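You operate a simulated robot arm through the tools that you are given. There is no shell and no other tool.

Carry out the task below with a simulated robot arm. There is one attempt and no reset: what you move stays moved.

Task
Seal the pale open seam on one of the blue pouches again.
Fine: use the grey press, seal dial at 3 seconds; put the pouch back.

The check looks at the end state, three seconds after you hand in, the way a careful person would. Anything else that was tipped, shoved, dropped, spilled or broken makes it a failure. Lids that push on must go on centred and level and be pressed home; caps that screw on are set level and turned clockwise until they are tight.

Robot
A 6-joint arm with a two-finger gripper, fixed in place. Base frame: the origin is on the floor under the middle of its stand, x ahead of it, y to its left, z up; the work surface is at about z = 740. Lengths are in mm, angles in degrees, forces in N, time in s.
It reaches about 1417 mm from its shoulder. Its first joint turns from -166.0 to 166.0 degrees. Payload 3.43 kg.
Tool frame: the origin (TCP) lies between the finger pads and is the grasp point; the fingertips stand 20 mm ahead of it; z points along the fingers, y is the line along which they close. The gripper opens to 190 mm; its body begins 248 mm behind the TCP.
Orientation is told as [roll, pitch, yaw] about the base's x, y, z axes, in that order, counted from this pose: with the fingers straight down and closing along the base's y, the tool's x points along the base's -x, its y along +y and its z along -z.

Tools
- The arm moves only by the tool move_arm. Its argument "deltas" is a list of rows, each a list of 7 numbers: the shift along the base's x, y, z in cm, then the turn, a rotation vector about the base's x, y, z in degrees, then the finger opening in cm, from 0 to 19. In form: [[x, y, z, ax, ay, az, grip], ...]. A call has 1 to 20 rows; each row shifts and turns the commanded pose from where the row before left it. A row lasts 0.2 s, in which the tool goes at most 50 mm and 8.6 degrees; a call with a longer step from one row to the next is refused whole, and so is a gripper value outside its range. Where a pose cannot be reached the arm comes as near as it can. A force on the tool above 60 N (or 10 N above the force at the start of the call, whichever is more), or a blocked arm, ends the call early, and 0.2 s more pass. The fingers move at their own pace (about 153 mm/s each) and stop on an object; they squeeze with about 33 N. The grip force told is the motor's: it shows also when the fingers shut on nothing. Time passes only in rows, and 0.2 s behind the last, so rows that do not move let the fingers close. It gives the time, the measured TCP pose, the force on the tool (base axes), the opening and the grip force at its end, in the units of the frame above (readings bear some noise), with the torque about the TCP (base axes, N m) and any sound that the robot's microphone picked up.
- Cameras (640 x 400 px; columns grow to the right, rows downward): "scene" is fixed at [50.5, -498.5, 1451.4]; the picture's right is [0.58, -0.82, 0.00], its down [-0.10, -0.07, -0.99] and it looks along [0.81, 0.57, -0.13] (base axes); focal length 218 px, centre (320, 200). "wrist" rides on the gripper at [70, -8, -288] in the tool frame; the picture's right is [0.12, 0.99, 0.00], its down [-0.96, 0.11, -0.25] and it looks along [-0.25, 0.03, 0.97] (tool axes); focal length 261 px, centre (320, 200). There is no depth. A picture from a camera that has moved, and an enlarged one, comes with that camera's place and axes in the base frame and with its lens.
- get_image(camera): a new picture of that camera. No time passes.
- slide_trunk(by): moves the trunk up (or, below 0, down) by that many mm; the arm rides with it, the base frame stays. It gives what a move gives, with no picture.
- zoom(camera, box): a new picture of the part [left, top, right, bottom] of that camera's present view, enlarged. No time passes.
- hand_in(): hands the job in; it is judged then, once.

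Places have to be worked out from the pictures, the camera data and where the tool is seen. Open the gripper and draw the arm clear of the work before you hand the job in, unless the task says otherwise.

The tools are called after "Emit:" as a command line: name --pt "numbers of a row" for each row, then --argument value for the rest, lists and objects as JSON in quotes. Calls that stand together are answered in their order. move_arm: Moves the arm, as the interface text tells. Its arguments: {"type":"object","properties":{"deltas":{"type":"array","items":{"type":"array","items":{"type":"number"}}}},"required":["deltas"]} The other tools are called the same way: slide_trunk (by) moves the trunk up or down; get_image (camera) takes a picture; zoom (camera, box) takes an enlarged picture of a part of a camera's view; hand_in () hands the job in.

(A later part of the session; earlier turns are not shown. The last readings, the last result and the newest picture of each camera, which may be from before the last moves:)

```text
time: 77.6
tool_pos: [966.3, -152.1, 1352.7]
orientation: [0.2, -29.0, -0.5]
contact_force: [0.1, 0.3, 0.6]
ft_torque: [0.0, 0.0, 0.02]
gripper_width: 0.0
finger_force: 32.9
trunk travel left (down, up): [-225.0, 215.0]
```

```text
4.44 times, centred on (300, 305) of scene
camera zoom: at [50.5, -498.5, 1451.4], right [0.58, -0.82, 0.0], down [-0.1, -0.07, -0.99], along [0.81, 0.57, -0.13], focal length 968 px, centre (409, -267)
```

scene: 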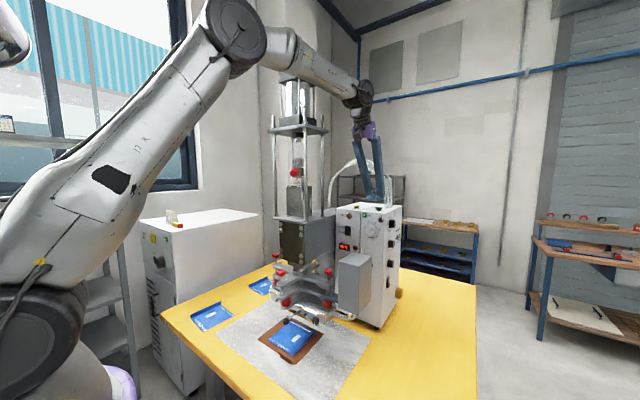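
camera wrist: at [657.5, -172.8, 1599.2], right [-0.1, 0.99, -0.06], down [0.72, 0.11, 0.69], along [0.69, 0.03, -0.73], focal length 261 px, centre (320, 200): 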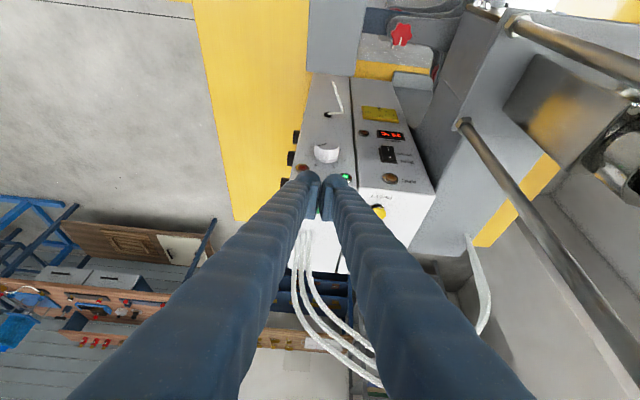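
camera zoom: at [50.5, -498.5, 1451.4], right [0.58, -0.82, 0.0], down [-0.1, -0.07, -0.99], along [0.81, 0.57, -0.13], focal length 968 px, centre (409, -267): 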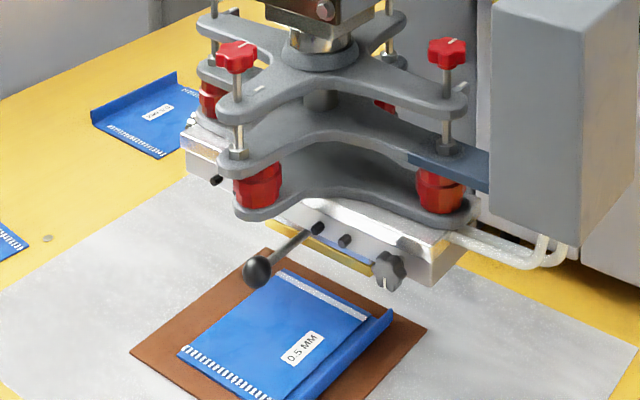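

I'll wait about a second and check again whether the head descends.

Emit:
move_arm --pt "0 0 0 0 0 0 0" --pt "0 0 0 0 0 0 0" --pt "0 0 0 0 0 0 0" --pt "0 0 0 0 0 0 0"

Emit:
zoom --camera "scene" --box '[250, 260, 350, 350]'

Emit:
zoom --camera "scene" --box '[330, 190, 420, 260]'

```text
time: 78.6
tool_pos: [968.2, -153.9, 1353.0]
orientation: [0.1, -29.1, -0.5]
contact_force: [0.0, -0.4, 1.2]
ft_torque: [0.01, -0.04, 0.0]
gripper_width: 0.0
finger_force: 33.1
trunk travel left (down, up): [-225.0, 215.0]
```

```text
4.44 times, centred on (300, 305) of scene
camera zoom: at [50.5, -498.5, 1451.4], right [0.58, -0.82, 0.0], down [-0.1, -0.07, -0.99], along [0.81, 0.57, -0.13], focal length 968 px, centre (409, -267)
```

zoom: 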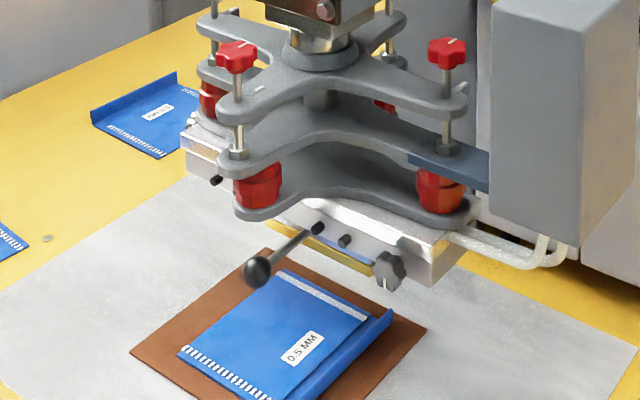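

```text
5.71 times, centred on (375, 225) of scene
camera zoom: at [50.5, -498.5, 1451.4], right [0.58, -0.82, 0.0], down [-0.1, -0.07, -0.99], along [0.81, 0.57, -0.13], focal length 1245 px, centre (6, 57)
```

zoom: 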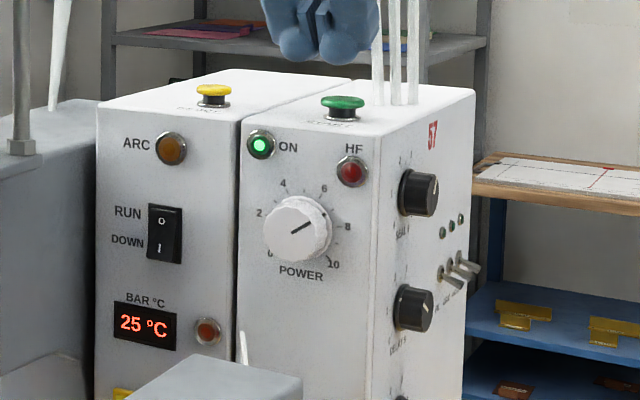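

There's no motion yet 1.6 s after the click. The DELAY dial is at about 1.5 s, so I'll wait a little longer and look again.

Emit:
move_arm --pt "0 0 0 0 0 0 0" --pt "0 0 0 0 0 0 0" --pt "0 0 0 0 0 0 0" --pt "0 0 0 0 0 0 0" --pt "0 0 0 0 0 0 0"

Emit:
zoom --camera "scene" --box '[250, 260, 350, 350]'

Emit:
zoom --camera "scene" --box '[330, 190, 420, 260]'

```text
time: 79.8
tool_pos: [968.3, -152.7, 1352.1]
orientation: [0.3, -29.1, -0.4]
contact_force: [0.5, 0.1, -0.2]
ft_torque: [-0.02, -0.01, 0.03]
gripper_width: 0.1
finger_force: 33.2
trunk travel left (down, up): [-225.0, 215.0]
```

```text
4.44 times, centred on (300, 305) of scene
camera zoom: at [50.5, -498.5, 1451.4], right [0.58, -0.82, 0.0], down [-0.1, -0.07, -0.99], along [0.81, 0.57, -0.13], focal length 968 px, centre (409, -267)
```

zoom: 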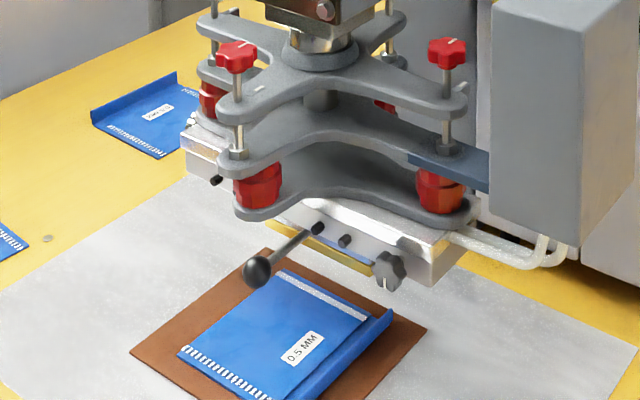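

```text
5.71 times, centred on (375, 225) of scene
camera zoom: at [50.5, -498.5, 1451.4], right [0.58, -0.82, 0.0], down [-0.1, -0.07, -0.99], along [0.81, 0.57, -0.13], focal length 1245 px, centre (6, 57)
```

zoom: 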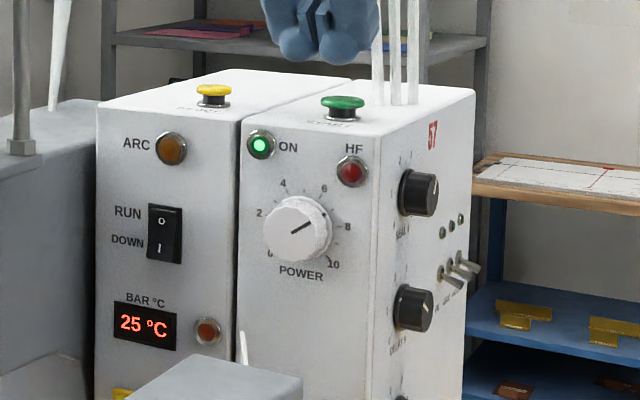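

There's still no motion and the HF lamp is dark. The button may need to be held or pressed fully. I'll press again, a little deeper, hold it, and look at the head and lamps while holding.

Emit:
move_arm --pt "0 0 -2 0 0 0 0" --pt "0 0 -0.7 0 0 0 0" --pt "0 0 -0.3 0 0 0 0" --pt "0 0 -0.2 0 0 0 0"

Emit:
zoom --camera "scene" --box '[250, 260, 350, 350]'

Emit:
zoom --camera "scene" --box '[330, 190, 420, 260]'

```text
time: 80.8
tool_pos: [968.3, -154.2, 1321.5]
orientation: [0.1, -29.2, -0.4]
contact_force: [-0.3, 0.1, 1.9]
ft_torque: [-0.01, 0.03, 0.01]
gripper_width: 0.1
finger_force: 32.3
trunk travel left (down, up): [-225.0, 215.0]
heard: click
```

```text
4.44 times, centred on (300, 305) of scene
camera zoom: at [50.5, -498.5, 1451.4], right [0.58, -0.82, 0.0], down [-0.1, -0.07, -0.99], along [0.81, 0.57, -0.13], focal length 968 px, centre (409, -267)
```

zoom: 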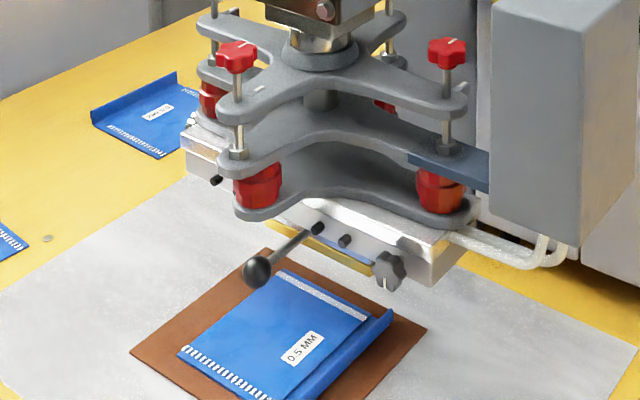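

```text
5.71 times, centred on (375, 225) of scene
camera zoom: at [50.5, -498.5, 1451.4], right [0.58, -0.82, 0.0], down [-0.1, -0.07, -0.99], along [0.81, 0.57, -0.13], focal length 1245 px, centre (6, 57)
```

zoom: 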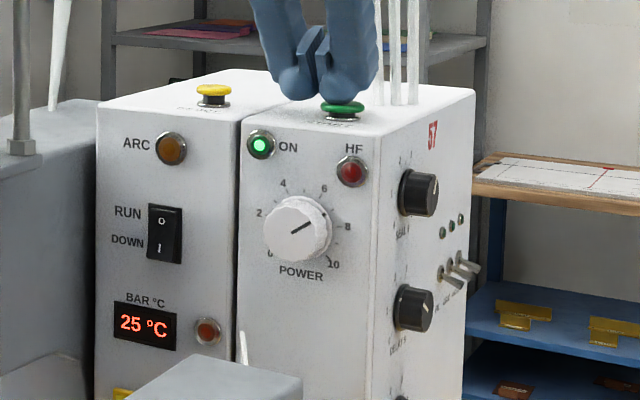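

I'll hold for another second and check again.

Emit:
move_arm --pt "0 0 -0.1 0 0 0 0" --pt "0 0 0 0 0 0 0" --pt "0 0 0 0 0 0 0" --pt "0 0 0 0 0 0 0" --pt "0 0 0 0 0 0 0"

Emit:
zoom --camera "scene" --box '[250, 260, 350, 350]'

Emit:
zoom --camera "scene" --box '[330, 190, 420, 260]'

```text
time: 82.0
tool_pos: [967.6, -153.6, 1319.5]
orientation: [0.2, -29.2, -0.5]
contact_force: [2.1, -0.7, 3.4]
ft_torque: [-0.09, -0.02, 0.01]
gripper_width: 0.0
finger_force: 33.1
trunk travel left (down, up): [-225.0, 215.0]
```

```text
4.44 times, centred on (300, 305) of scene
camera zoom: at [50.5, -498.5, 1451.4], right [0.58, -0.82, 0.0], down [-0.1, -0.07, -0.99], along [0.81, 0.57, -0.13], focal length 968 px, centre (409, -267)
```

zoom: 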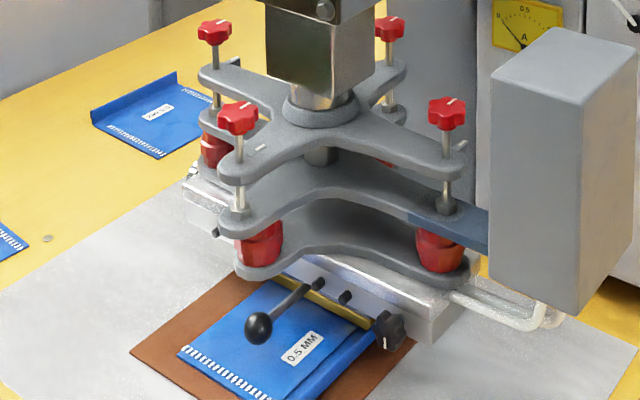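

```text
5.71 times, centred on (375, 225) of scene
camera zoom: at [50.5, -498.5, 1451.4], right [0.58, -0.82, 0.0], down [-0.1, -0.07, -0.99], along [0.81, 0.57, -0.13], focal length 1245 px, centre (6, 57)
```

zoom: 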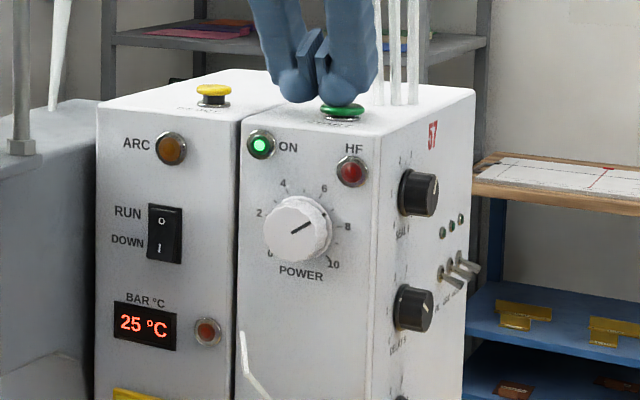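

The head has come down now that the button is held deeper or longer. I'll keep holding steadily and monitor the head and HF lamp in short intervals.

Emit:
move_arm --pt "0 0 0 0 0 0 0"

Emit:
zoom --camera "scene" --box '[250, 190, 420, 350]'

Emit:
zoom --camera "scene" --box '[330, 190, 420, 260]'

```text
time: 82.4
tool_pos: [967.3, -153.3, 1320.3]
orientation: [0.1, -29.1, -0.4]
contact_force: [1.8, -1.0, 4.8]
ft_torque: [-0.08, 0.02, 0.02]
gripper_width: 0.3
finger_force: 33.1
trunk travel left (down, up): [-225.0, 215.0]
```

```text
2.50 times, centred on (335, 270) of scene
camera zoom: at [50.5, -498.5, 1451.4], right [0.58, -0.82, 0.0], down [-0.1, -0.07, -0.99], along [0.81, 0.57, -0.13], focal length 544 px, centre (282, 25)
```

zoom: 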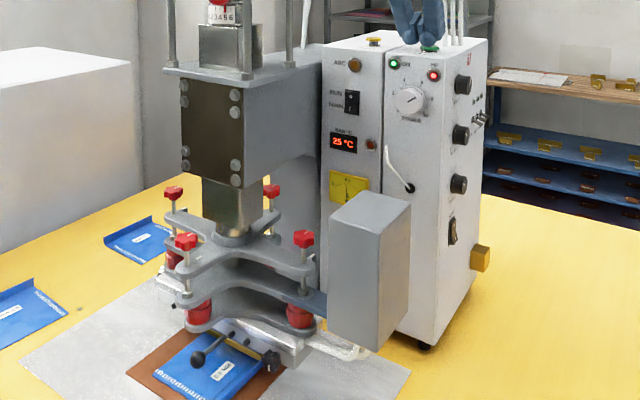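

```text
5.71 times, centred on (375, 225) of scene
camera zoom: at [50.5, -498.5, 1451.4], right [0.58, -0.82, 0.0], down [-0.1, -0.07, -0.99], along [0.81, 0.57, -0.13], focal length 1245 px, centre (6, 57)
```

zoom: 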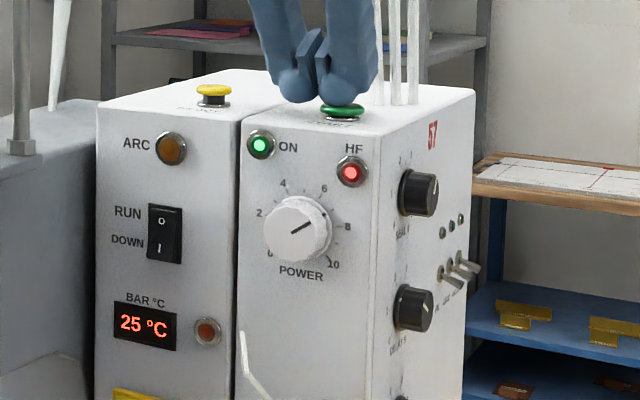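

The HF lamp is lit, so sealing is under way. I'll keep holding and monitor.

Emit:
move_arm --pt "0 0 0 0 0 0 0" --pt "0 0 0 0 0 0 0" --pt "0 0 0 0 0 0 0" --pt "0 0 0 0 0 0 0"

Emit:
zoom --camera "scene" --box '[250, 190, 420, 350]'

```text
time: 83.4
tool_pos: [966.8, -154.7, 1320.1]
orientation: [0.2, -29.3, -0.4]
contact_force: [0.0, 0.0, 4.4]
ft_torque: [-0.05, 0.02, -0.03]
gripper_width: 0.0
finger_force: 32.6
trunk travel left (down, up): [-225.0, 215.0]
```

```text
2.50 times, centred on (335, 270) of scene
camera zoom: at [50.5, -498.5, 1451.4], right [0.58, -0.82, 0.0], down [-0.1, -0.07, -0.99], along [0.81, 0.57, -0.13], focal length 544 px, centre (282, 25)
```

zoom: 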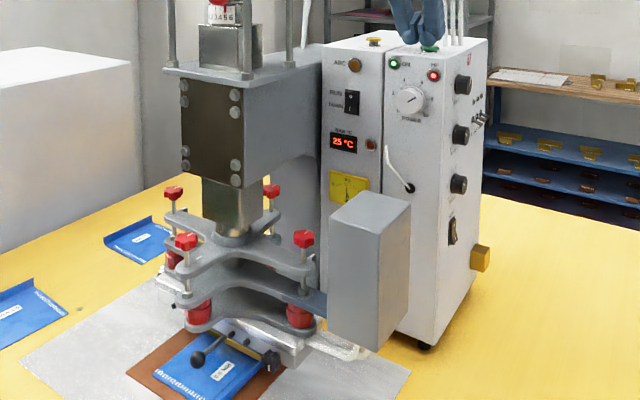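

HF is still lit and the head is down, so I'll keep holding.

Emit:
move_arm --pt "0 0 0 0 0 0 0" --pt "0 0 0 0 0 0 0" --pt "0 0 0 0 0 0 0" --pt "0 0 0 0 0 0 0" --pt "0 0 0 0 0 0 0"

Emit:
zoom --camera "scene" --box '[250, 190, 420, 350]'

```text
time: 84.6
tool_pos: [967.6, -154.0, 1320.7]
orientation: [0.3, -29.1, -0.4]
contact_force: [0.3, -0.3, 5.0]
ft_torque: [-0.06, 0.0, 0.0]
gripper_width: 0.0
finger_force: 33.3
trunk travel left (down, up): [-225.0, 215.0]
```

```text
2.50 times, centred on (335, 270) of scene
camera zoom: at [50.5, -498.5, 1451.4], right [0.58, -0.82, 0.0], down [-0.1, -0.07, -0.99], along [0.81, 0.57, -0.13], focal length 544 px, centre (282, 25)
```

zoom: 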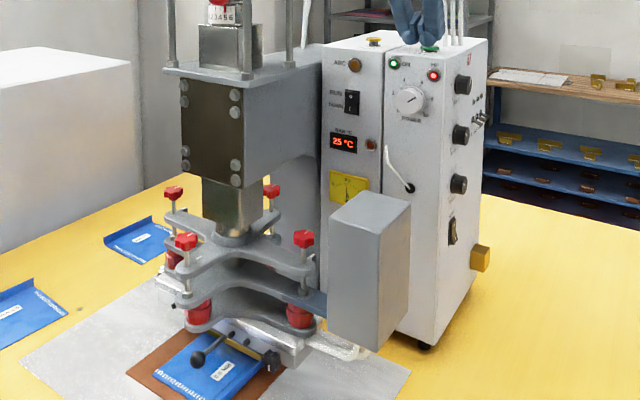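

HF is still on (about 2.5 s so far). Continuing with short steps.

Emit:
move_arm --pt "0 0 0 0 0 0 0" --pt "0 0 0 0 0 0 0"

Emit:
zoom --camera "scene" --box '[250, 190, 420, 350]'

```text
time: 85.2
tool_pos: [968.0, -153.8, 1319.8]
orientation: [0.2, -29.1, -0.4]
contact_force: [0.4, -0.8, 4.5]
ft_torque: [-0.06, 0.02, -0.02]
gripper_width: 0.0
finger_force: 33.4
trunk travel left (down, up): [-225.0, 215.0]
```

```text
2.50 times, centred on (335, 270) of scene
camera zoom: at [50.5, -498.5, 1451.4], right [0.58, -0.82, 0.0], down [-0.1, -0.07, -0.99], along [0.81, 0.57, -0.13], focal length 544 px, centre (282, 25)
```

zoom: 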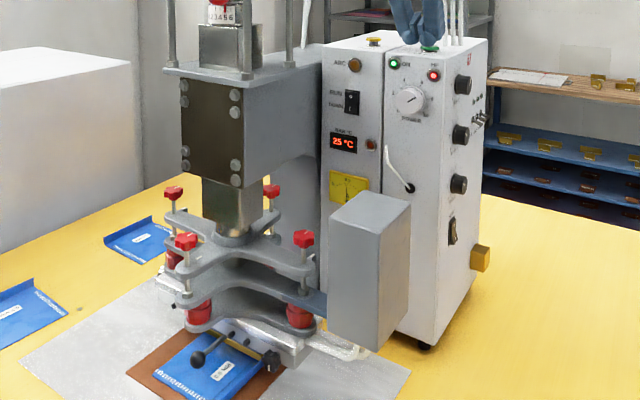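

Emit:
move_arm --pt "0 0 0 0 0 0 0"

Emit:
zoom --camera "scene" --box '[250, 190, 420, 350]'

```text
time: 85.6
tool_pos: [967.3, -152.4, 1320.4]
orientation: [0.0, -29.2, -0.5]
contact_force: [-0.4, 0.5, 5.0]
ft_torque: [-0.05, 0.03, 0.02]
gripper_width: 0.1
finger_force: 33.3
trunk travel left (down, up): [-225.0, 215.0]
```

```text
2.50 times, centred on (335, 270) of scene
camera zoom: at [50.5, -498.5, 1451.4], right [0.58, -0.82, 0.0], down [-0.1, -0.07, -0.99], along [0.81, 0.57, -0.13], focal length 544 px, centre (282, 25)
```

zoom: 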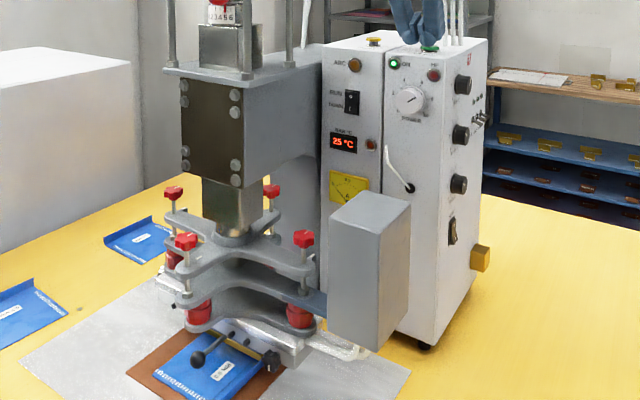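

The HF lamp has gone out after about 3 s, and the machine is now cooling with the head down. I'll keep holding until the head lifts.

Emit:
move_arm --pt "0 0 0 0 0 0 0" --pt "0 0 0 0 0 0 0" --pt "0 0 0 0 0 0 0"

Emit:
zoom --camera "scene" --box '[250, 190, 420, 350]'

```text
time: 86.4
tool_pos: [967.2, -153.5, 1321.1]
orientation: [0.2, -29.2, -0.4]
contact_force: [-0.7, -0.1, 3.8]
ft_torque: [-0.07, 0.05, -0.01]
gripper_width: 0.0
finger_force: 33.2
trunk travel left (down, up): [-225.0, 215.0]
```

```text
2.50 times, centred on (335, 270) of scene
camera zoom: at [50.5, -498.5, 1451.4], right [0.58, -0.82, 0.0], down [-0.1, -0.07, -0.99], along [0.81, 0.57, -0.13], focal length 544 px, centre (282, 25)
```

zoom: 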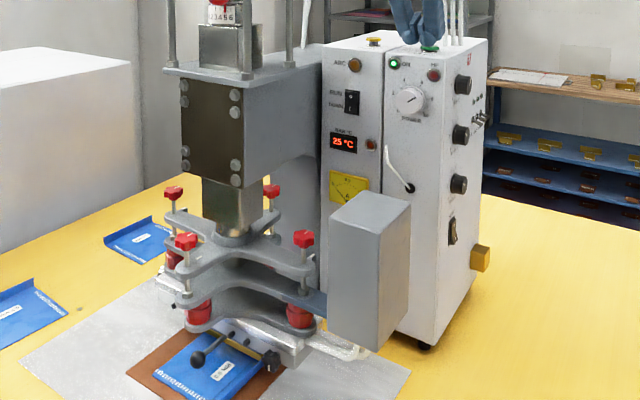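

Emit:
move_arm --pt "0 0 0 0 0 0 0" --pt "0 0 0 0 0 0 0"

Emit:
zoom --camera "scene" --box '[250, 190, 420, 350]'

```text
time: 87.0
tool_pos: [967.3, -152.9, 1319.0]
orientation: [0.1, -29.2, -0.3]
contact_force: [0.4, 0.2, 3.7]
ft_torque: [-0.06, 0.0, -0.01]
gripper_width: 0.0
finger_force: 33.0
trunk travel left (down, up): [-225.0, 215.0]
```

```text
2.50 times, centred on (335, 270) of scene
camera zoom: at [50.5, -498.5, 1451.4], right [0.58, -0.82, 0.0], down [-0.1, -0.07, -0.99], along [0.81, 0.57, -0.13], focal length 544 px, centre (282, 25)
```

zoom: 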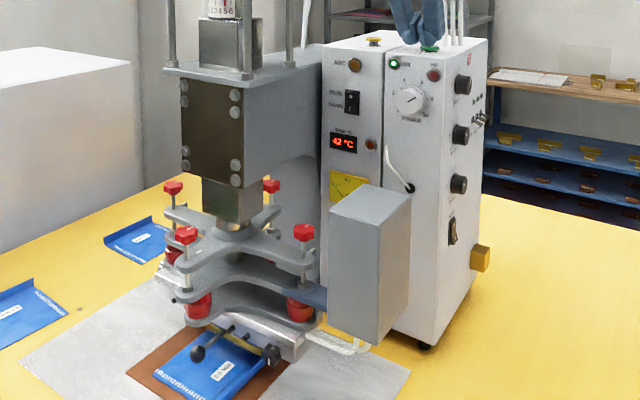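

The head is lifting, so the cycle is finished. I'll release the button now and check.

Emit:
move_arm --pt "0 0 1.5 0 0 0 0" --pt "0 0 3 0 0 0 0" --pt "-1 0 3 0 0 0 0"

Emit:
zoom --camera "scene" --box '[250, 190, 420, 350]'

Emit:
zoom --camera "scene" --box '[260, 290, 340, 350]'

```text
time: 87.8
tool_pos: [955.8, -151.4, 1395.2]
orientation: [0.2, -29.2, -0.3]
contact_force: [-0.4, 0.6, 0.1]
ft_torque: [0.02, -0.05, 0.0]
gripper_width: 0.0
finger_force: 33.2
trunk travel left (down, up): [-225.0, 215.0]
```

```text
2.50 times, centred on (335, 270) of scene
camera zoom: at [50.5, -498.5, 1451.4], right [0.58, -0.82, 0.0], down [-0.1, -0.07, -0.99], along [0.81, 0.57, -0.13], focal length 544 px, centre (282, 25)
```

zoom: 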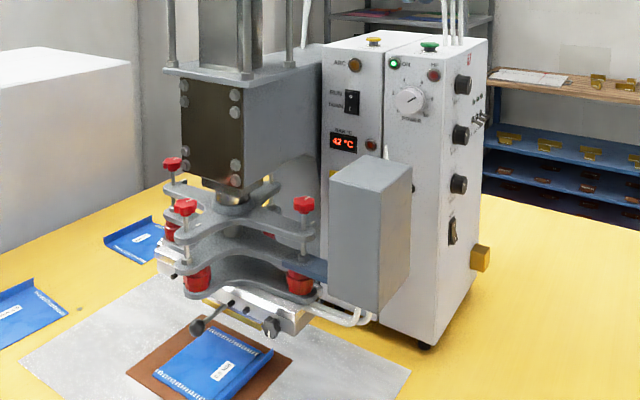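

```text
6.67 times, centred on (300, 320) of scene
camera zoom: at [50.5, -498.5, 1451.4], right [0.58, -0.82, 0.0], down [-0.1, -0.07, -0.99], along [0.81, 0.57, -0.13], focal length 1452 px, centre (453, -600)
```

zoom: 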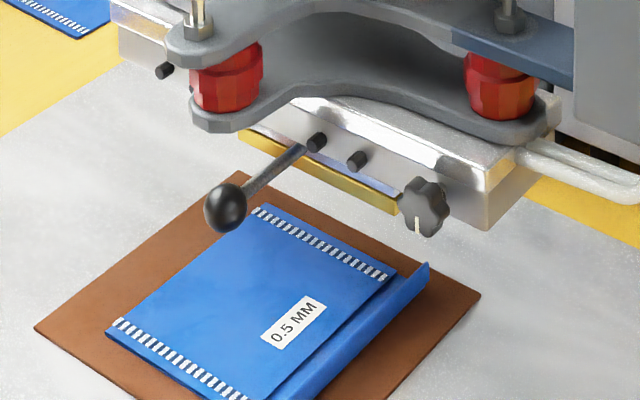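

The seam now shows the sealed hatch pattern like the others. Next I'll retrieve the pouch by retracing my path back over the front of the press.

Emit:
move_arm --pt "-4 -0.3 0 0 0 0 0" --pt "-4 -0.8 0 0 5 0 0" --pt "-4 -1.2 0 0 5 0 0" --pt "-4 -1.5 0 0 5 0 0" --pt "-4 -1.5 0 0 5 0 0" --pt "-4 -1.5 0 0 5 0 0" --pt "-4.5 -1.5 -1 0 4.2 0 0" --pt "-4 -1 -2 0 0 0 0"

Emit:
move_arm --pt "-2 0 -4.5 0 0 0 0" --pt "-2 0 -4.5 0 0 0 0" --pt "-2 0 -4.5 0 0 0 0" --pt "-2 0 -4.5 0 0 0 0" --pt "-1.5 0 -4.5 0 0 0 0" --pt "-1 0 -4.5 0 0 0 0" --pt "0 0 -4.5 0 0 0 0" --pt "0 2 -4.5 0 0 0 0" --pt "0 4.8 -0.5 0 0 0 0" --pt "0 4.8 -0.5 0 0 0 0" --pt "0 4.8 -0.5 0 0 0 0" --pt "0 4.8 -0.5 0 0 0 0" --pt "0 3.5 0 0 0 0 0"

Emit:
get_image --camera "wrist"

```text
time: 89.6
tool_pos: [631.3, -244.0, 1366.3]
orientation: [0.0, 0.0, -0.5]
contact_force: [-1.1, 0.4, 0.2]
ft_torque: [-0.02, -0.09, 0.0]
gripper_width: 0.2
finger_force: 33.3
trunk travel left (down, up): [-225.0, 215.0]
```

```text
time: 92.4
tool_pos: [531.0, 0.2, 982.2]
orientation: [-0.1, 0.0, -0.4]
contact_force: [-0.5, 0.9, -0.5]
ft_torque: [-0.05, -0.03, -0.02]
gripper_width: 0.0
finger_force: 32.9
trunk travel left (down, up): [-225.0, 215.0]
```

```text
taken
camera wrist: at [460.7, -7.4, 1268.9], right [-0.11, 0.99, 0.0], down [0.96, 0.11, 0.25], along [0.25, 0.03, -0.97], focal length 261 px, centre (320, 200)
```

wrist: 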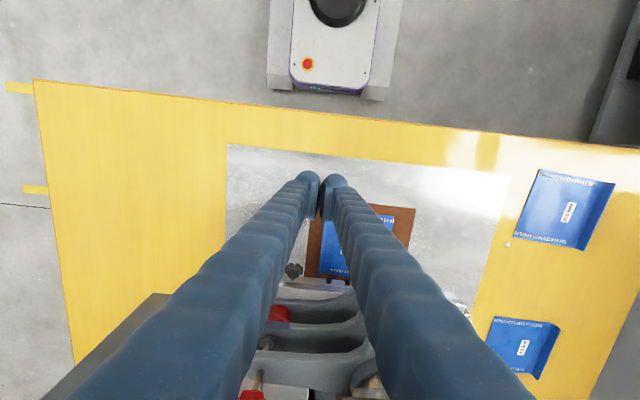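

I'm back in front of the press. I'll reverse the earlier tilt motion and approach above the flap with the fingers open 30 mm.

Emit:
move_arm --pt "-0.7 0 -4 0 0 0 1" --pt "0 0 -2 0 -3.5 0 2" --pt "1 0.5 -2 0 -4 0 3" --pt "1 0.5 -2 0 -4 0 3" --pt "1 0.5 -2 0 -4 0 3" --pt "2 0.5 -2 0 -3 0 3" --pt "2.5 0.3 -1.5 0 -2 0 3" --pt "0 0 0 0 0 0 3"

Emit:
get_image --camera "wrist"

Emit:
zoom --camera "wrist" --box '[270, 150, 430, 250]'

```text
time: 94.2
tool_pos: [596.9, 21.3, 830.6]
orientation: [0.0, -20.5, -0.4]
contact_force: [0.6, -0.1, -0.8]
ft_torque: [0.0, 0.0, -0.01]
gripper_width: 29.9
finger_force: 0.0
trunk travel left (down, up): [-225.0, 215.0]
```

```text
taken
camera wrist: at [430.3, 14.8, 1074.0], right [-0.1, 0.99, -0.04], down [0.82, 0.11, 0.57], along [0.57, 0.03, -0.82], focal length 261 px, centre (320, 200)
```

wrist: 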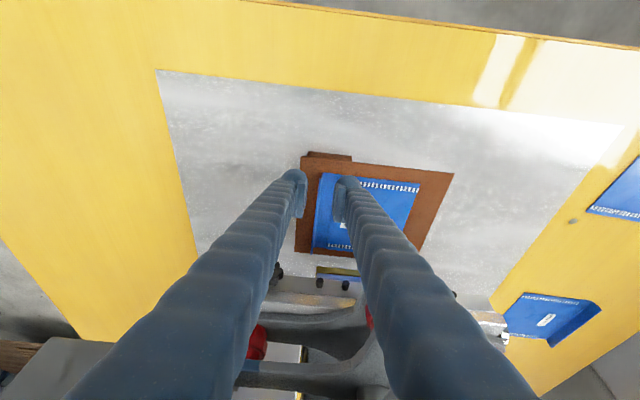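

```text
4.00 times, centred on (350, 200) of wrist
camera zoom: at [430.3, 14.8, 1074.0], right [-0.1, 0.99, -0.04], down [0.82, 0.11, 0.57], along [0.57, 0.03, -0.82], focal length 1043 px, centre (200, 200)
```

zoom: 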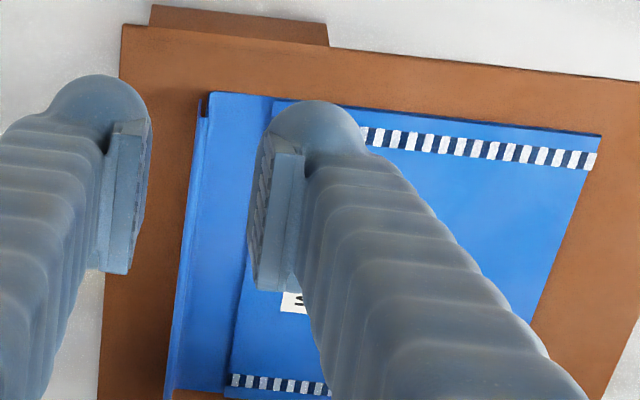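

The flap is centred between the open fingers. I'll move in to x ≈ 640 at z ≈ 806, then descend.

Emit:
move_arm --pt "1.5 0 -0.8 0 0 0 3" --pt "1.5 0 -0.8 0 0 0 3" --pt "1.3 0 -0.8 0 0 0 3" --pt "0 0 0 0 0 0 3"

Emit:
zoom --camera "wrist" --box '[270, 150, 430, 250]'

```text
time: 95.2
tool_pos: [638.9, 21.8, 807.1]
orientation: [0.1, -20.5, -0.4]
contact_force: [1.2, 0.6, -0.4]
ft_torque: [0.02, -0.01, 0.02]
gripper_width: 29.9
finger_force: 0.1
trunk travel left (down, up): [-225.0, 215.0]
```

```text
4.00 times, centred on (350, 200) of wrist
camera zoom: at [473.3, 15.3, 1051.3], right [-0.1, 0.99, -0.04], down [0.82, 0.11, 0.57], along [0.57, 0.03, -0.82], focal length 1043 px, centre (200, 200)
```

zoom: 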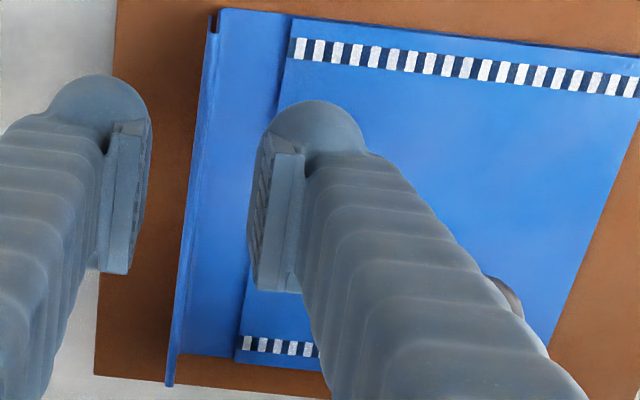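

Aligned. Descending to z ≈ 776 and closing on the flap.

Emit:
move_arm --pt "0 0 -1.5 0 0 0 3" --pt "0 0 -1.1 0 0 0 3" --pt "0 0 -0.4 0 0 0 3" --pt "0 0 0 0 0 0 2" --pt "0 0 0 0 0 0 1" --pt "0 0 0 0 0 0 0" --pt "0 0 0 0 0 0 0"

Emit:
zoom --camera "wrist" --box '[270, 150, 430, 250]'

```text
time: 96.8
tool_pos: [639.9, 22.7, 776.3]
orientation: [0.1, -20.5, -0.4]
contact_force: [-0.2, 1.2, 0.6]
ft_torque: [0.01, 0.01, 0.02]
gripper_width: 6.1
finger_force: 33.0
trunk travel left (down, up): [-225.0, 215.0]
```

```text
4.00 times, centred on (350, 200) of wrist
camera zoom: at [473.2, 16.0, 1020.6], right [-0.1, 0.99, -0.04], down [0.82, 0.11, 0.57], along [0.57, 0.03, -0.82], focal length 1043 px, centre (200, 200)
```

zoom: 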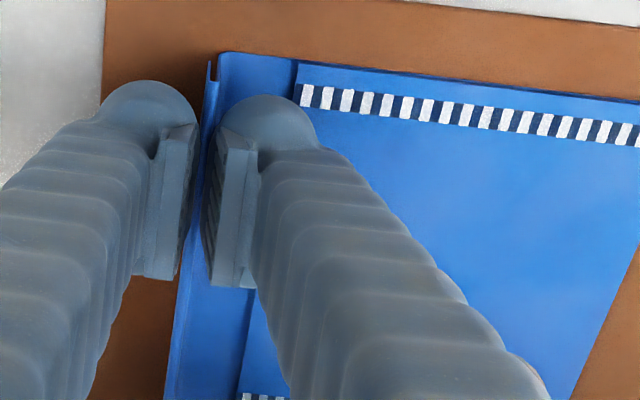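

The pouch is gripped. I'll lift 31 mm, draw out in −x, then carry it to the free part of the bed.

Emit:
move_arm --pt "0 0 0.6 0 0 0 0" --pt "0 0 1.2 0 0 0 0" --pt "0 0 1.3 0 0 0 0" --pt "-1.5 0 0 0 0 0 0" --pt "-2 0 0 0 0 0 0" --pt "-2 0 0 0 0 0 0" --pt "-1 0 0 0 0 0 0" --pt "0 0 0 0 0 0 0"

Emit:
zoom --camera "scene" --box '[230, 270, 350, 360]'

Emit:
get_image --camera "wrist"

```text
time: 98.6
tool_pos: [575.8, 21.7, 807.6]
orientation: [0.1, -20.5, -0.4]
contact_force: [0.0, 0.4, -0.1]
ft_torque: [-0.06, 0.0, -0.01]
gripper_width: 6.3
finger_force: 32.9
trunk travel left (down, up): [-225.0, 215.0]
```

```text
4.44 times, centred on (290, 315) of scene
camera zoom: at [50.5, -498.5, 1451.4], right [0.58, -0.82, 0.0], down [-0.1, -0.07, -0.99], along [0.81, 0.57, -0.13], focal length 968 px, centre (453, -311)
```

zoom: 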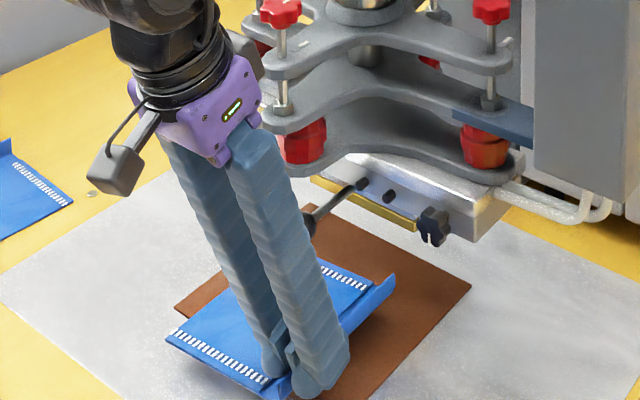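

```text
taken
camera wrist: at [408.6, 14.8, 1051.2], right [-0.1, 0.99, -0.04], down [0.82, 0.11, 0.57], along [0.57, 0.03, -0.82], focal length 261 px, centre (320, 200)
```

wrist: 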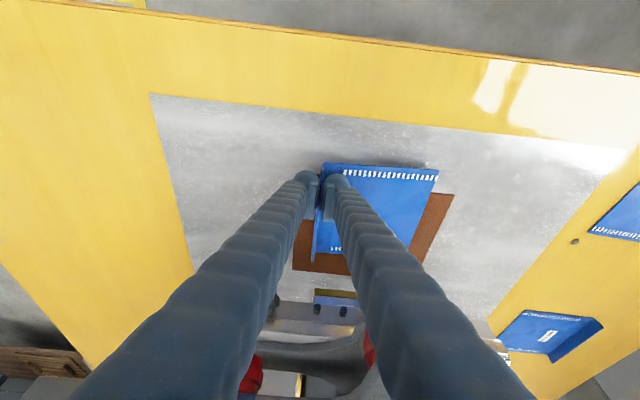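

Clear. I'll carry it across to y ≈ 222 and lower it onto the bed.

Emit:
move_arm --pt "0 4 0 0 0 0 0" --pt "0 4.5 0 0 0 0 0" --pt "-0.3 4.5 0 0 0 0 0" --pt "-0.3 4.5 0 0 0 0 0" --pt "-0.4 2.6 0 0 0 0 0" --pt "0 0 -1 0 0 0 0" --pt "0 0 -1 0 0 0 0" --pt "0 0 -0.7 0 0 0 0" --pt "0 0 0 0 0 0 0"

Emit:
get_image --camera "wrist"

Emit:
zoom --camera "scene" --box '[200, 270, 320, 360]'

```text
time: 100.6
tool_pos: [564.7, 224.7, 780.5]
orientation: [0.1, -20.5, -0.4]
contact_force: [-0.1, 0.7, -0.7]
ft_torque: [-0.03, 0.01, 0.0]
gripper_width: 5.8
finger_force: 33.2
trunk travel left (down, up): [-225.0, 215.0]
```

```text
taken
camera wrist: at [398.5, 217.0, 1023.9], right [-0.1, 0.99, -0.04], down [0.82, 0.11, 0.57], along [0.57, 0.03, -0.82], focal length 261 px, centre (320, 200)
```

wrist: 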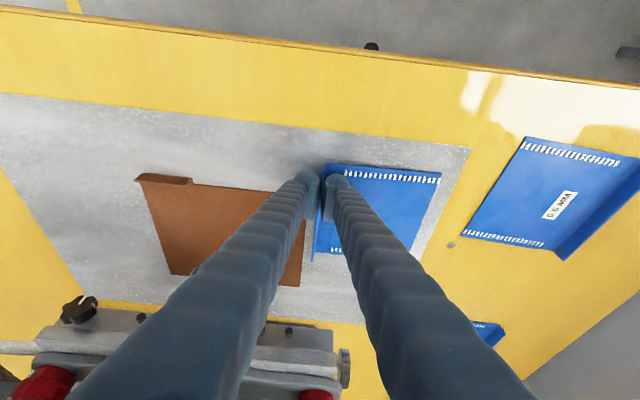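

```text
4.44 times, centred on (260, 315) of scene
camera zoom: at [50.5, -498.5, 1451.4], right [0.58, -0.82, 0.0], down [-0.1, -0.07, -0.99], along [0.81, 0.57, -0.13], focal length 968 px, centre (587, -311)
```

zoom: 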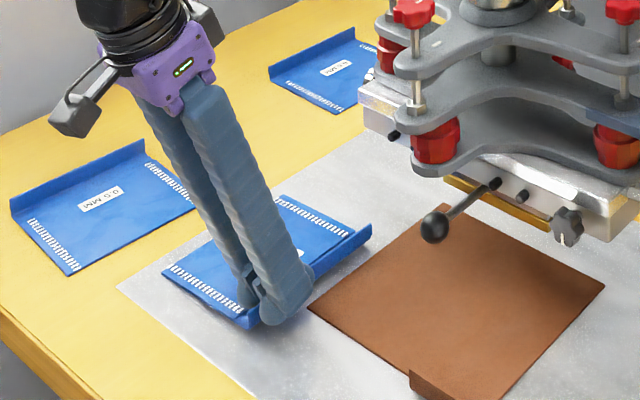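

Over the clear area. I'll lower the last 8 mm in small steps to contact.

Emit:
move_arm --pt "0 0 -0.4 0 0 0 0" --pt "0 0 -0.2 0 0 0 0" --pt "0 0 -0.15 0 0 0 0" --pt "0 0 0 0 0 0 0"

```text
time: 101.6
tool_pos: [565.6, 225.2, 773.2]
orientation: [0.1, -20.5, -0.4]
contact_force: [-4.2, 0.4, 19.5]
ft_torque: [0.0, 0.27, -0.01]
gripper_width: 5.9
finger_force: 32.7
trunk travel left (down, up): [-225.0, 215.0]
```

I have contact of 19.5 N. I'll ease up slightly, open, lift away, and untilt above the flap.

Emit:
move_arm --pt "0 0 0.15 0 0 0 0" --pt "0 0 0 0 0 0 1.2" --pt "0 0 0 0 0 0 1.8" --pt "0 0 0.5 0 0 0 1.8" --pt "0 0 2 0 0 0 2.5" --pt "0 0 3 0 0 0 4" --pt "0 0 3 0 0 0 5"

Emit:
get_image --camera "wrist"

Emit:
zoom --camera "wrist" --box '[280, 120, 480, 260]'

```text
time: 103.2
tool_pos: [562.8, 221.5, 858.5]
orientation: [0.2, -20.6, -0.4]
contact_force: [0.1, -0.1, -0.3]
ft_torque: [0.02, 0.0, -0.01]
gripper_width: 50.3
finger_force: 0.0
trunk travel left (down, up): [-225.0, 215.0]
```

```text
taken
camera wrist: at [396.6, 214.9, 1102.7], right [-0.1, 0.99, -0.04], down [0.82, 0.11, 0.57], along [0.57, 0.03, -0.82], focal length 261 px, centre (320, 200)
```

wrist: 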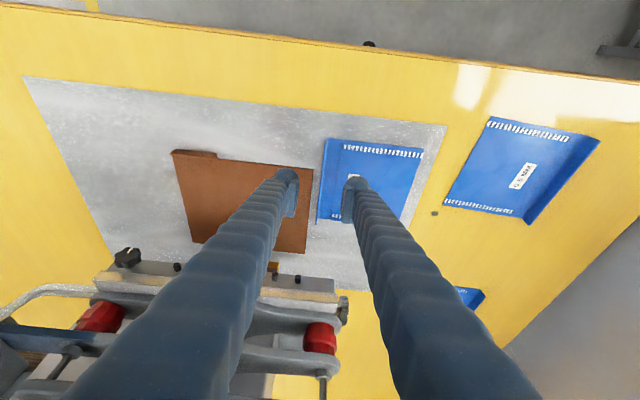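

```text
2.86 times, centred on (380, 190) of wrist
camera zoom: at [396.6, 214.9, 1102.7], right [-0.1, 0.99, -0.04], down [0.82, 0.11, 0.57], along [0.57, 0.03, -0.82], focal length 745 px, centre (149, 229)
```

zoom: 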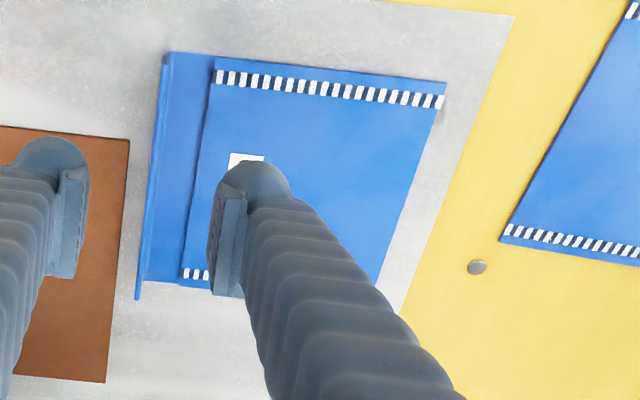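

The pouch rests at flap y ≈ 224, x 535–687. I'll go to the y ≈ 0 plane to untilt safely, as before, and then come back vertically.

Emit:
move_arm --pt "0.5 -4.5 0 0 0 0 5" --pt "0.5 -4.5 0 0 0 0 5" --pt "0.5 -4.5 0 0 0 0 5" --pt "0 -4.5 0 0 0 0 5" --pt "-1 -2 1.5 0 2 0 5" --pt "-2 -0.5 2 0 3 0 5" --pt "-1 -0.5 2 0 4 0 5" --pt "-1 -0.5 2 0 4 0 5" --pt "-1 -0.5 2 0 4 0 5" --pt "0 0 2 0 3.6 0 5"

```text
time: 105.4
tool_pos: [521.2, 4.2, 972.2]
orientation: [-0.2, 0.2, -0.4]
contact_force: [-0.4, -0.4, 0.0]
ft_torque: [0.02, 0.01, -0.02]
gripper_width: 49.9
finger_force: 0.0
trunk travel left (down, up): [-225.0, 215.0]
```

Vertical again. I'll move over to the flap's middle (611.5, 224) and descend to z ≈ 830.

Emit:
move_arm --pt "0 4.5 0 0 0 0 5" --pt "0 4.5 0 0 0 0 5" --pt "1 4.5 0 0 0 0 5" --pt "2 4.5 0 0 0 0 5" --pt "3 4 -1 0 0 0 5" --pt "3 0 -3.5 0 0 0.4 5" --pt "0 0 -4.5 0 0 0 5" --pt "0 0 -4.5 0 0 0 5" --pt "0 0 -0.7 0 0 0 5" --pt "0 0 0 0 0 0 5"

Emit:
zoom --camera "wrist" --box '[240, 110, 440, 240]'

```text
refused: row 5 steps farther than a row can; nothing moved
```

```text
3.08 times, centred on (340, 175) of wrist
camera zoom: at [451.5, -3.2, 1260.1], right [-0.11, 0.99, 0.0], down [0.96, 0.11, 0.24], along [0.24, 0.03, -0.97], focal length 802 px, centre (258, 277)
```

zoom: 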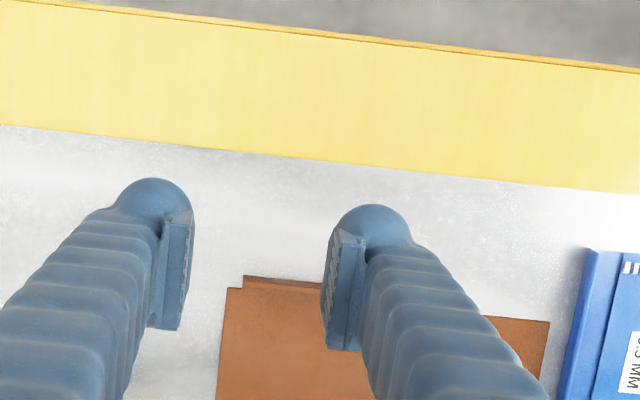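

That call was refused because one step was too long. I'm reissuing it with shorter rows.

Emit:
move_arm --pt "0 4.5 0 0 0 0 5" --pt "0 4.5 0 0 0 0 5" --pt "1 4.5 0 0 0 0 5" --pt "2 4.2 0 0 0 0 5" --pt "3 3.5 0 0 0 0 5" --pt "3 0.8 -3 0 0 0.4 5" --pt "0 0 -4.5 0 0 0 5" --pt "0 0 -4.5 0 0 0 5" --pt "0 0 -2 0 0 0 5" --pt "0 0 0 0 0 0 5"

Emit:
zoom --camera "wrist" --box '[240, 110, 440, 240]'

```text
time: 107.6
tool_pos: [610.5, 226.7, 833.8]
orientation: [0.0, 0.1, 0.0]
contact_force: [-0.3, -1.1, 1.2]
ft_torque: [-0.05, -0.01, -0.03]
gripper_width: 49.8
finger_force: 0.0
trunk travel left (down, up): [-225.0, 215.0]
```

```text
3.08 times, centred on (340, 175) of wrist
camera zoom: at [541.8, 218.7, 1121.1], right [-0.12, 0.99, 0.0], down [0.96, 0.12, 0.24], along [0.24, 0.03, -0.97], focal length 802 px, centre (258, 277)
```

zoom: 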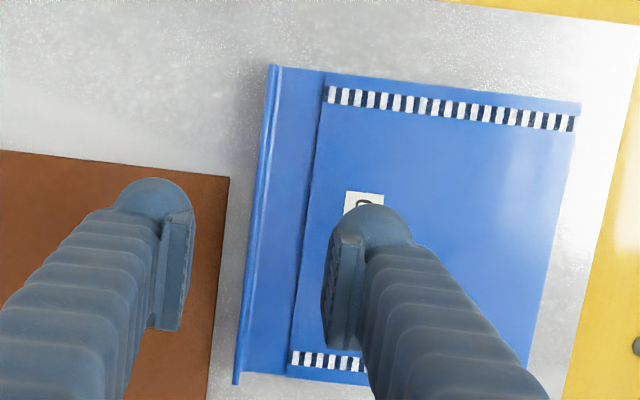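

The flap is centred laterally, and its middle is at x ≈ 614, so I'll shift +3 mm in x and descend to z ≈ 768.

Emit:
move_arm --pt "0.3 0 -2.5 0 0 0 5" --pt "0 0 -2.5 0 0 0 4" --pt "0 0 -1.5 0 0 0 3.6" --pt "0 0 0 0 0 0 3.6"

Emit:
zoom --camera "wrist" --box '[240, 110, 440, 240]'

```text
time: 108.6
tool_pos: [613.5, 222.3, 772.0]
orientation: [-0.1, 0.2, 0.0]
contact_force: [0.0, 0.3, -0.1]
ft_torque: [-0.01, 0.0, 0.03]
gripper_width: 36.1
finger_force: 0.1
trunk travel left (down, up): [-225.0, 215.0]
```

```text
3.08 times, centred on (340, 175) of wrist
camera zoom: at [544.0, 216.3, 1058.2], right [-0.12, 0.99, 0.0], down [0.96, 0.12, 0.24], along [0.24, 0.03, -0.97], focal length 802 px, centre (258, 277)
```

zoom: 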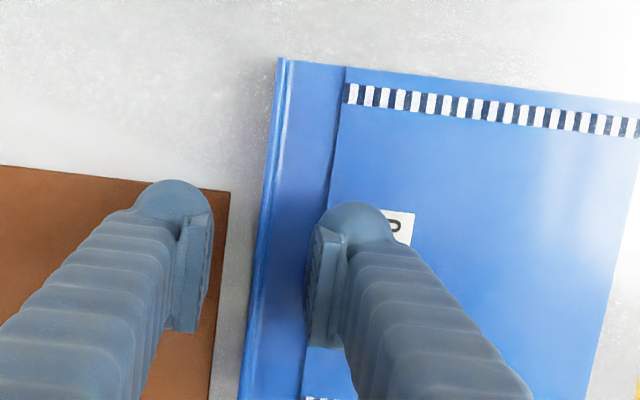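

Good straddle. I'll lower 4 mm more, nudge +1.5 mm in y, and close.

Emit:
move_arm --pt "0 0.15 -0.4 0 0 0 3.6" --pt "0 0 0 0 0 0 2.4" --pt "0 0 0 0 0 0 1.2" --pt "0 0 0 0 0 0 0" --pt "0 0 0 0 0 0 0"

Emit:
zoom --camera "wrist" --box '[240, 110, 440, 240]'

```text
time: 109.8
tool_pos: [611.6, 224.9, 766.6]
orientation: [0.0, 0.2, 0.0]
contact_force: [-0.1, -0.6, 0.2]
ft_torque: [0.02, -0.02, -0.03]
gripper_width: 5.8
finger_force: 33.4
trunk travel left (down, up): [-225.0, 215.0]
```

```text
3.08 times, centred on (340, 175) of wrist
camera zoom: at [544.0, 217.4, 1053.8], right [-0.12, 0.99, 0.0], down [0.96, 0.12, 0.24], along [0.24, 0.03, -0.97], focal length 802 px, centre (258, 277)
```

zoom: 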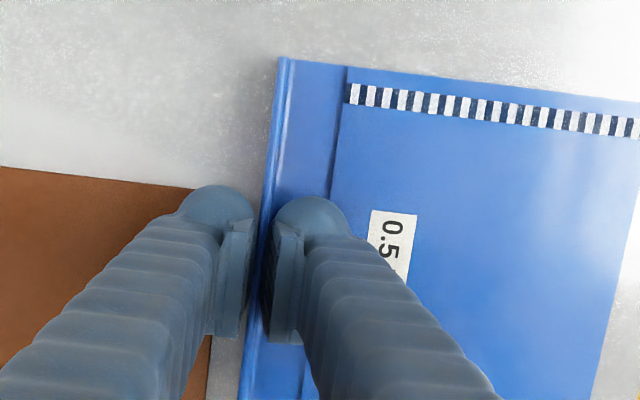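

The grip matches the original one in the tool view. I'll lift, then retrace the carry path with yaw going back to +184°.

Emit:
move_arm --pt "0 0 1 0 0 0 0" --pt "-0.3 0 3 0 0 0 0" --pt "-0.9 0 4.5 0 0 0 0" --pt "-0.9 0 4.7 0 0 0 0" --pt "-0.9 0 4.7 0 0 0 0"

Emit:
move_arm --pt "0.63 1.57 0 0 0 7.65 0" --pt "0.63 1.57 0 0 0 7.65 0" --pt "0.63 1.57 0 0 0 7.65 0" --pt "0.63 1.57 0 0 0 7.65 0" --pt "0.63 1.57 0 0 0 7.65 0" --pt "0.63 1.57 0 0 0 7.65 0" --pt "0.63 1.57 0 0 0 7.65 0" --pt "0.63 1.57 0 0 0 7.65 0" --pt "0.63 1.57 0 0 0 7.65 0" --pt "0.63 1.57 0 0 0 7.65 0" --pt "0.63 1.57 0 0 0 7.65 0" --pt "0.63 1.57 0 0 0 7.65 0"

Emit:
get_image --camera "scene"

```text
time: 111.0
tool_pos: [580.2, 229.1, 946.6]
orientation: [-0.1, 0.1, 0.0]
contact_force: [0.3, -0.2, 0.4]
ft_torque: [-0.04, -0.05, 0.02]
gripper_width: 6.0
finger_force: 33.3
trunk travel left (down, up): [-225.0, 215.0]
```

```text
time: 113.6
tool_pos: [658.6, 411.7, 945.4]
orientation: [0.0, 0.1, 91.9]
contact_force: [0.0, 0.6, -0.6]
ft_torque: [0.03, -0.01, -0.03]
gripper_width: 5.7
finger_force: 33.1
trunk travel left (down, up): [-225.0, 215.0]
```

```text
taken
```

scene: 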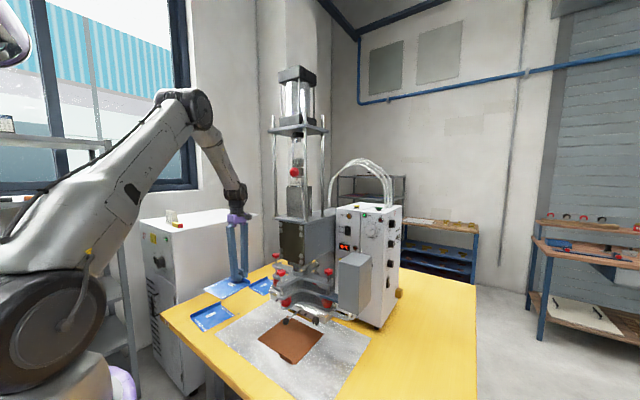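

Half the turn is done. I'll continue to yaw 184.3° over the pouch's original place.

Emit:
move_arm --pt "0.59 1.505 0 0 0 7.7 0" --pt "0.59 1.505 0 0 0 7.7 0" --pt "0.59 1.505 0 0 0 7.7 0" --pt "0.59 1.505 0 0 0 7.7 0" --pt "0.59 1.505 0 0 0 7.7 0" --pt "0.59 1.505 0 0 0 7.7 0" --pt "0.59 1.505 0 0 0 7.7 0" --pt "0.59 1.505 0 0 0 7.7 0" --pt "0.59 1.505 0 0 0 7.7 0" --pt "0.59 1.505 -1 0 0 7.7 0" --pt "0.59 1.505 -1 0 0 7.7 0" --pt "0.59 1.505 -1 0 0 7.7 0" --pt "0 0 0 0 0 0 0"

Emit:
get_image --camera "wrist"

Emit:
zoom --camera "scene" --box '[180, 240, 300, 330]'

```text
time: 116.4
tool_pos: [728.2, 593.0, 915.5]
orientation: [-0.1, -0.1, -175.8]
contact_force: [-1.0, 0.4, -0.2]
ft_torque: [-0.01, 0.01, 0.05]
gripper_width: 5.8
finger_force: 33.0
trunk travel left (down, up): [-225.0, 215.0]
```

```text
taken
camera wrist: at [798.2, 607.7, 1202.3], right [0.19, -0.98, 0.0], down [-0.95, -0.19, 0.25], along [-0.24, -0.05, -0.97], focal length 261 px, centre (320, 200)
```

wrist: 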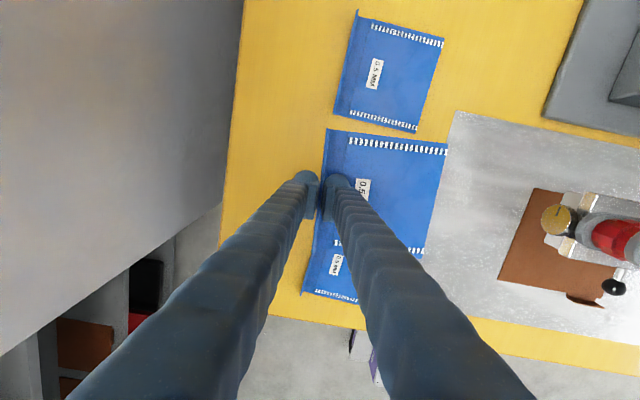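

```text
4.44 times, centred on (240, 285) of scene
camera zoom: at [50.5, -498.5, 1451.4], right [0.58, -0.82, 0.0], down [-0.1, -0.07, -0.99], along [0.81, 0.57, -0.13], focal length 968 px, centre (676, -178)
```

zoom: 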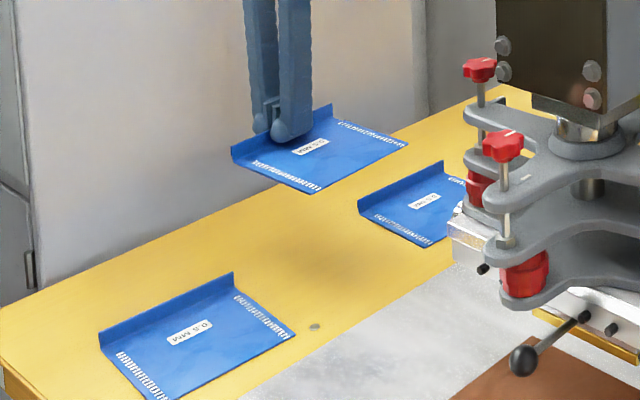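

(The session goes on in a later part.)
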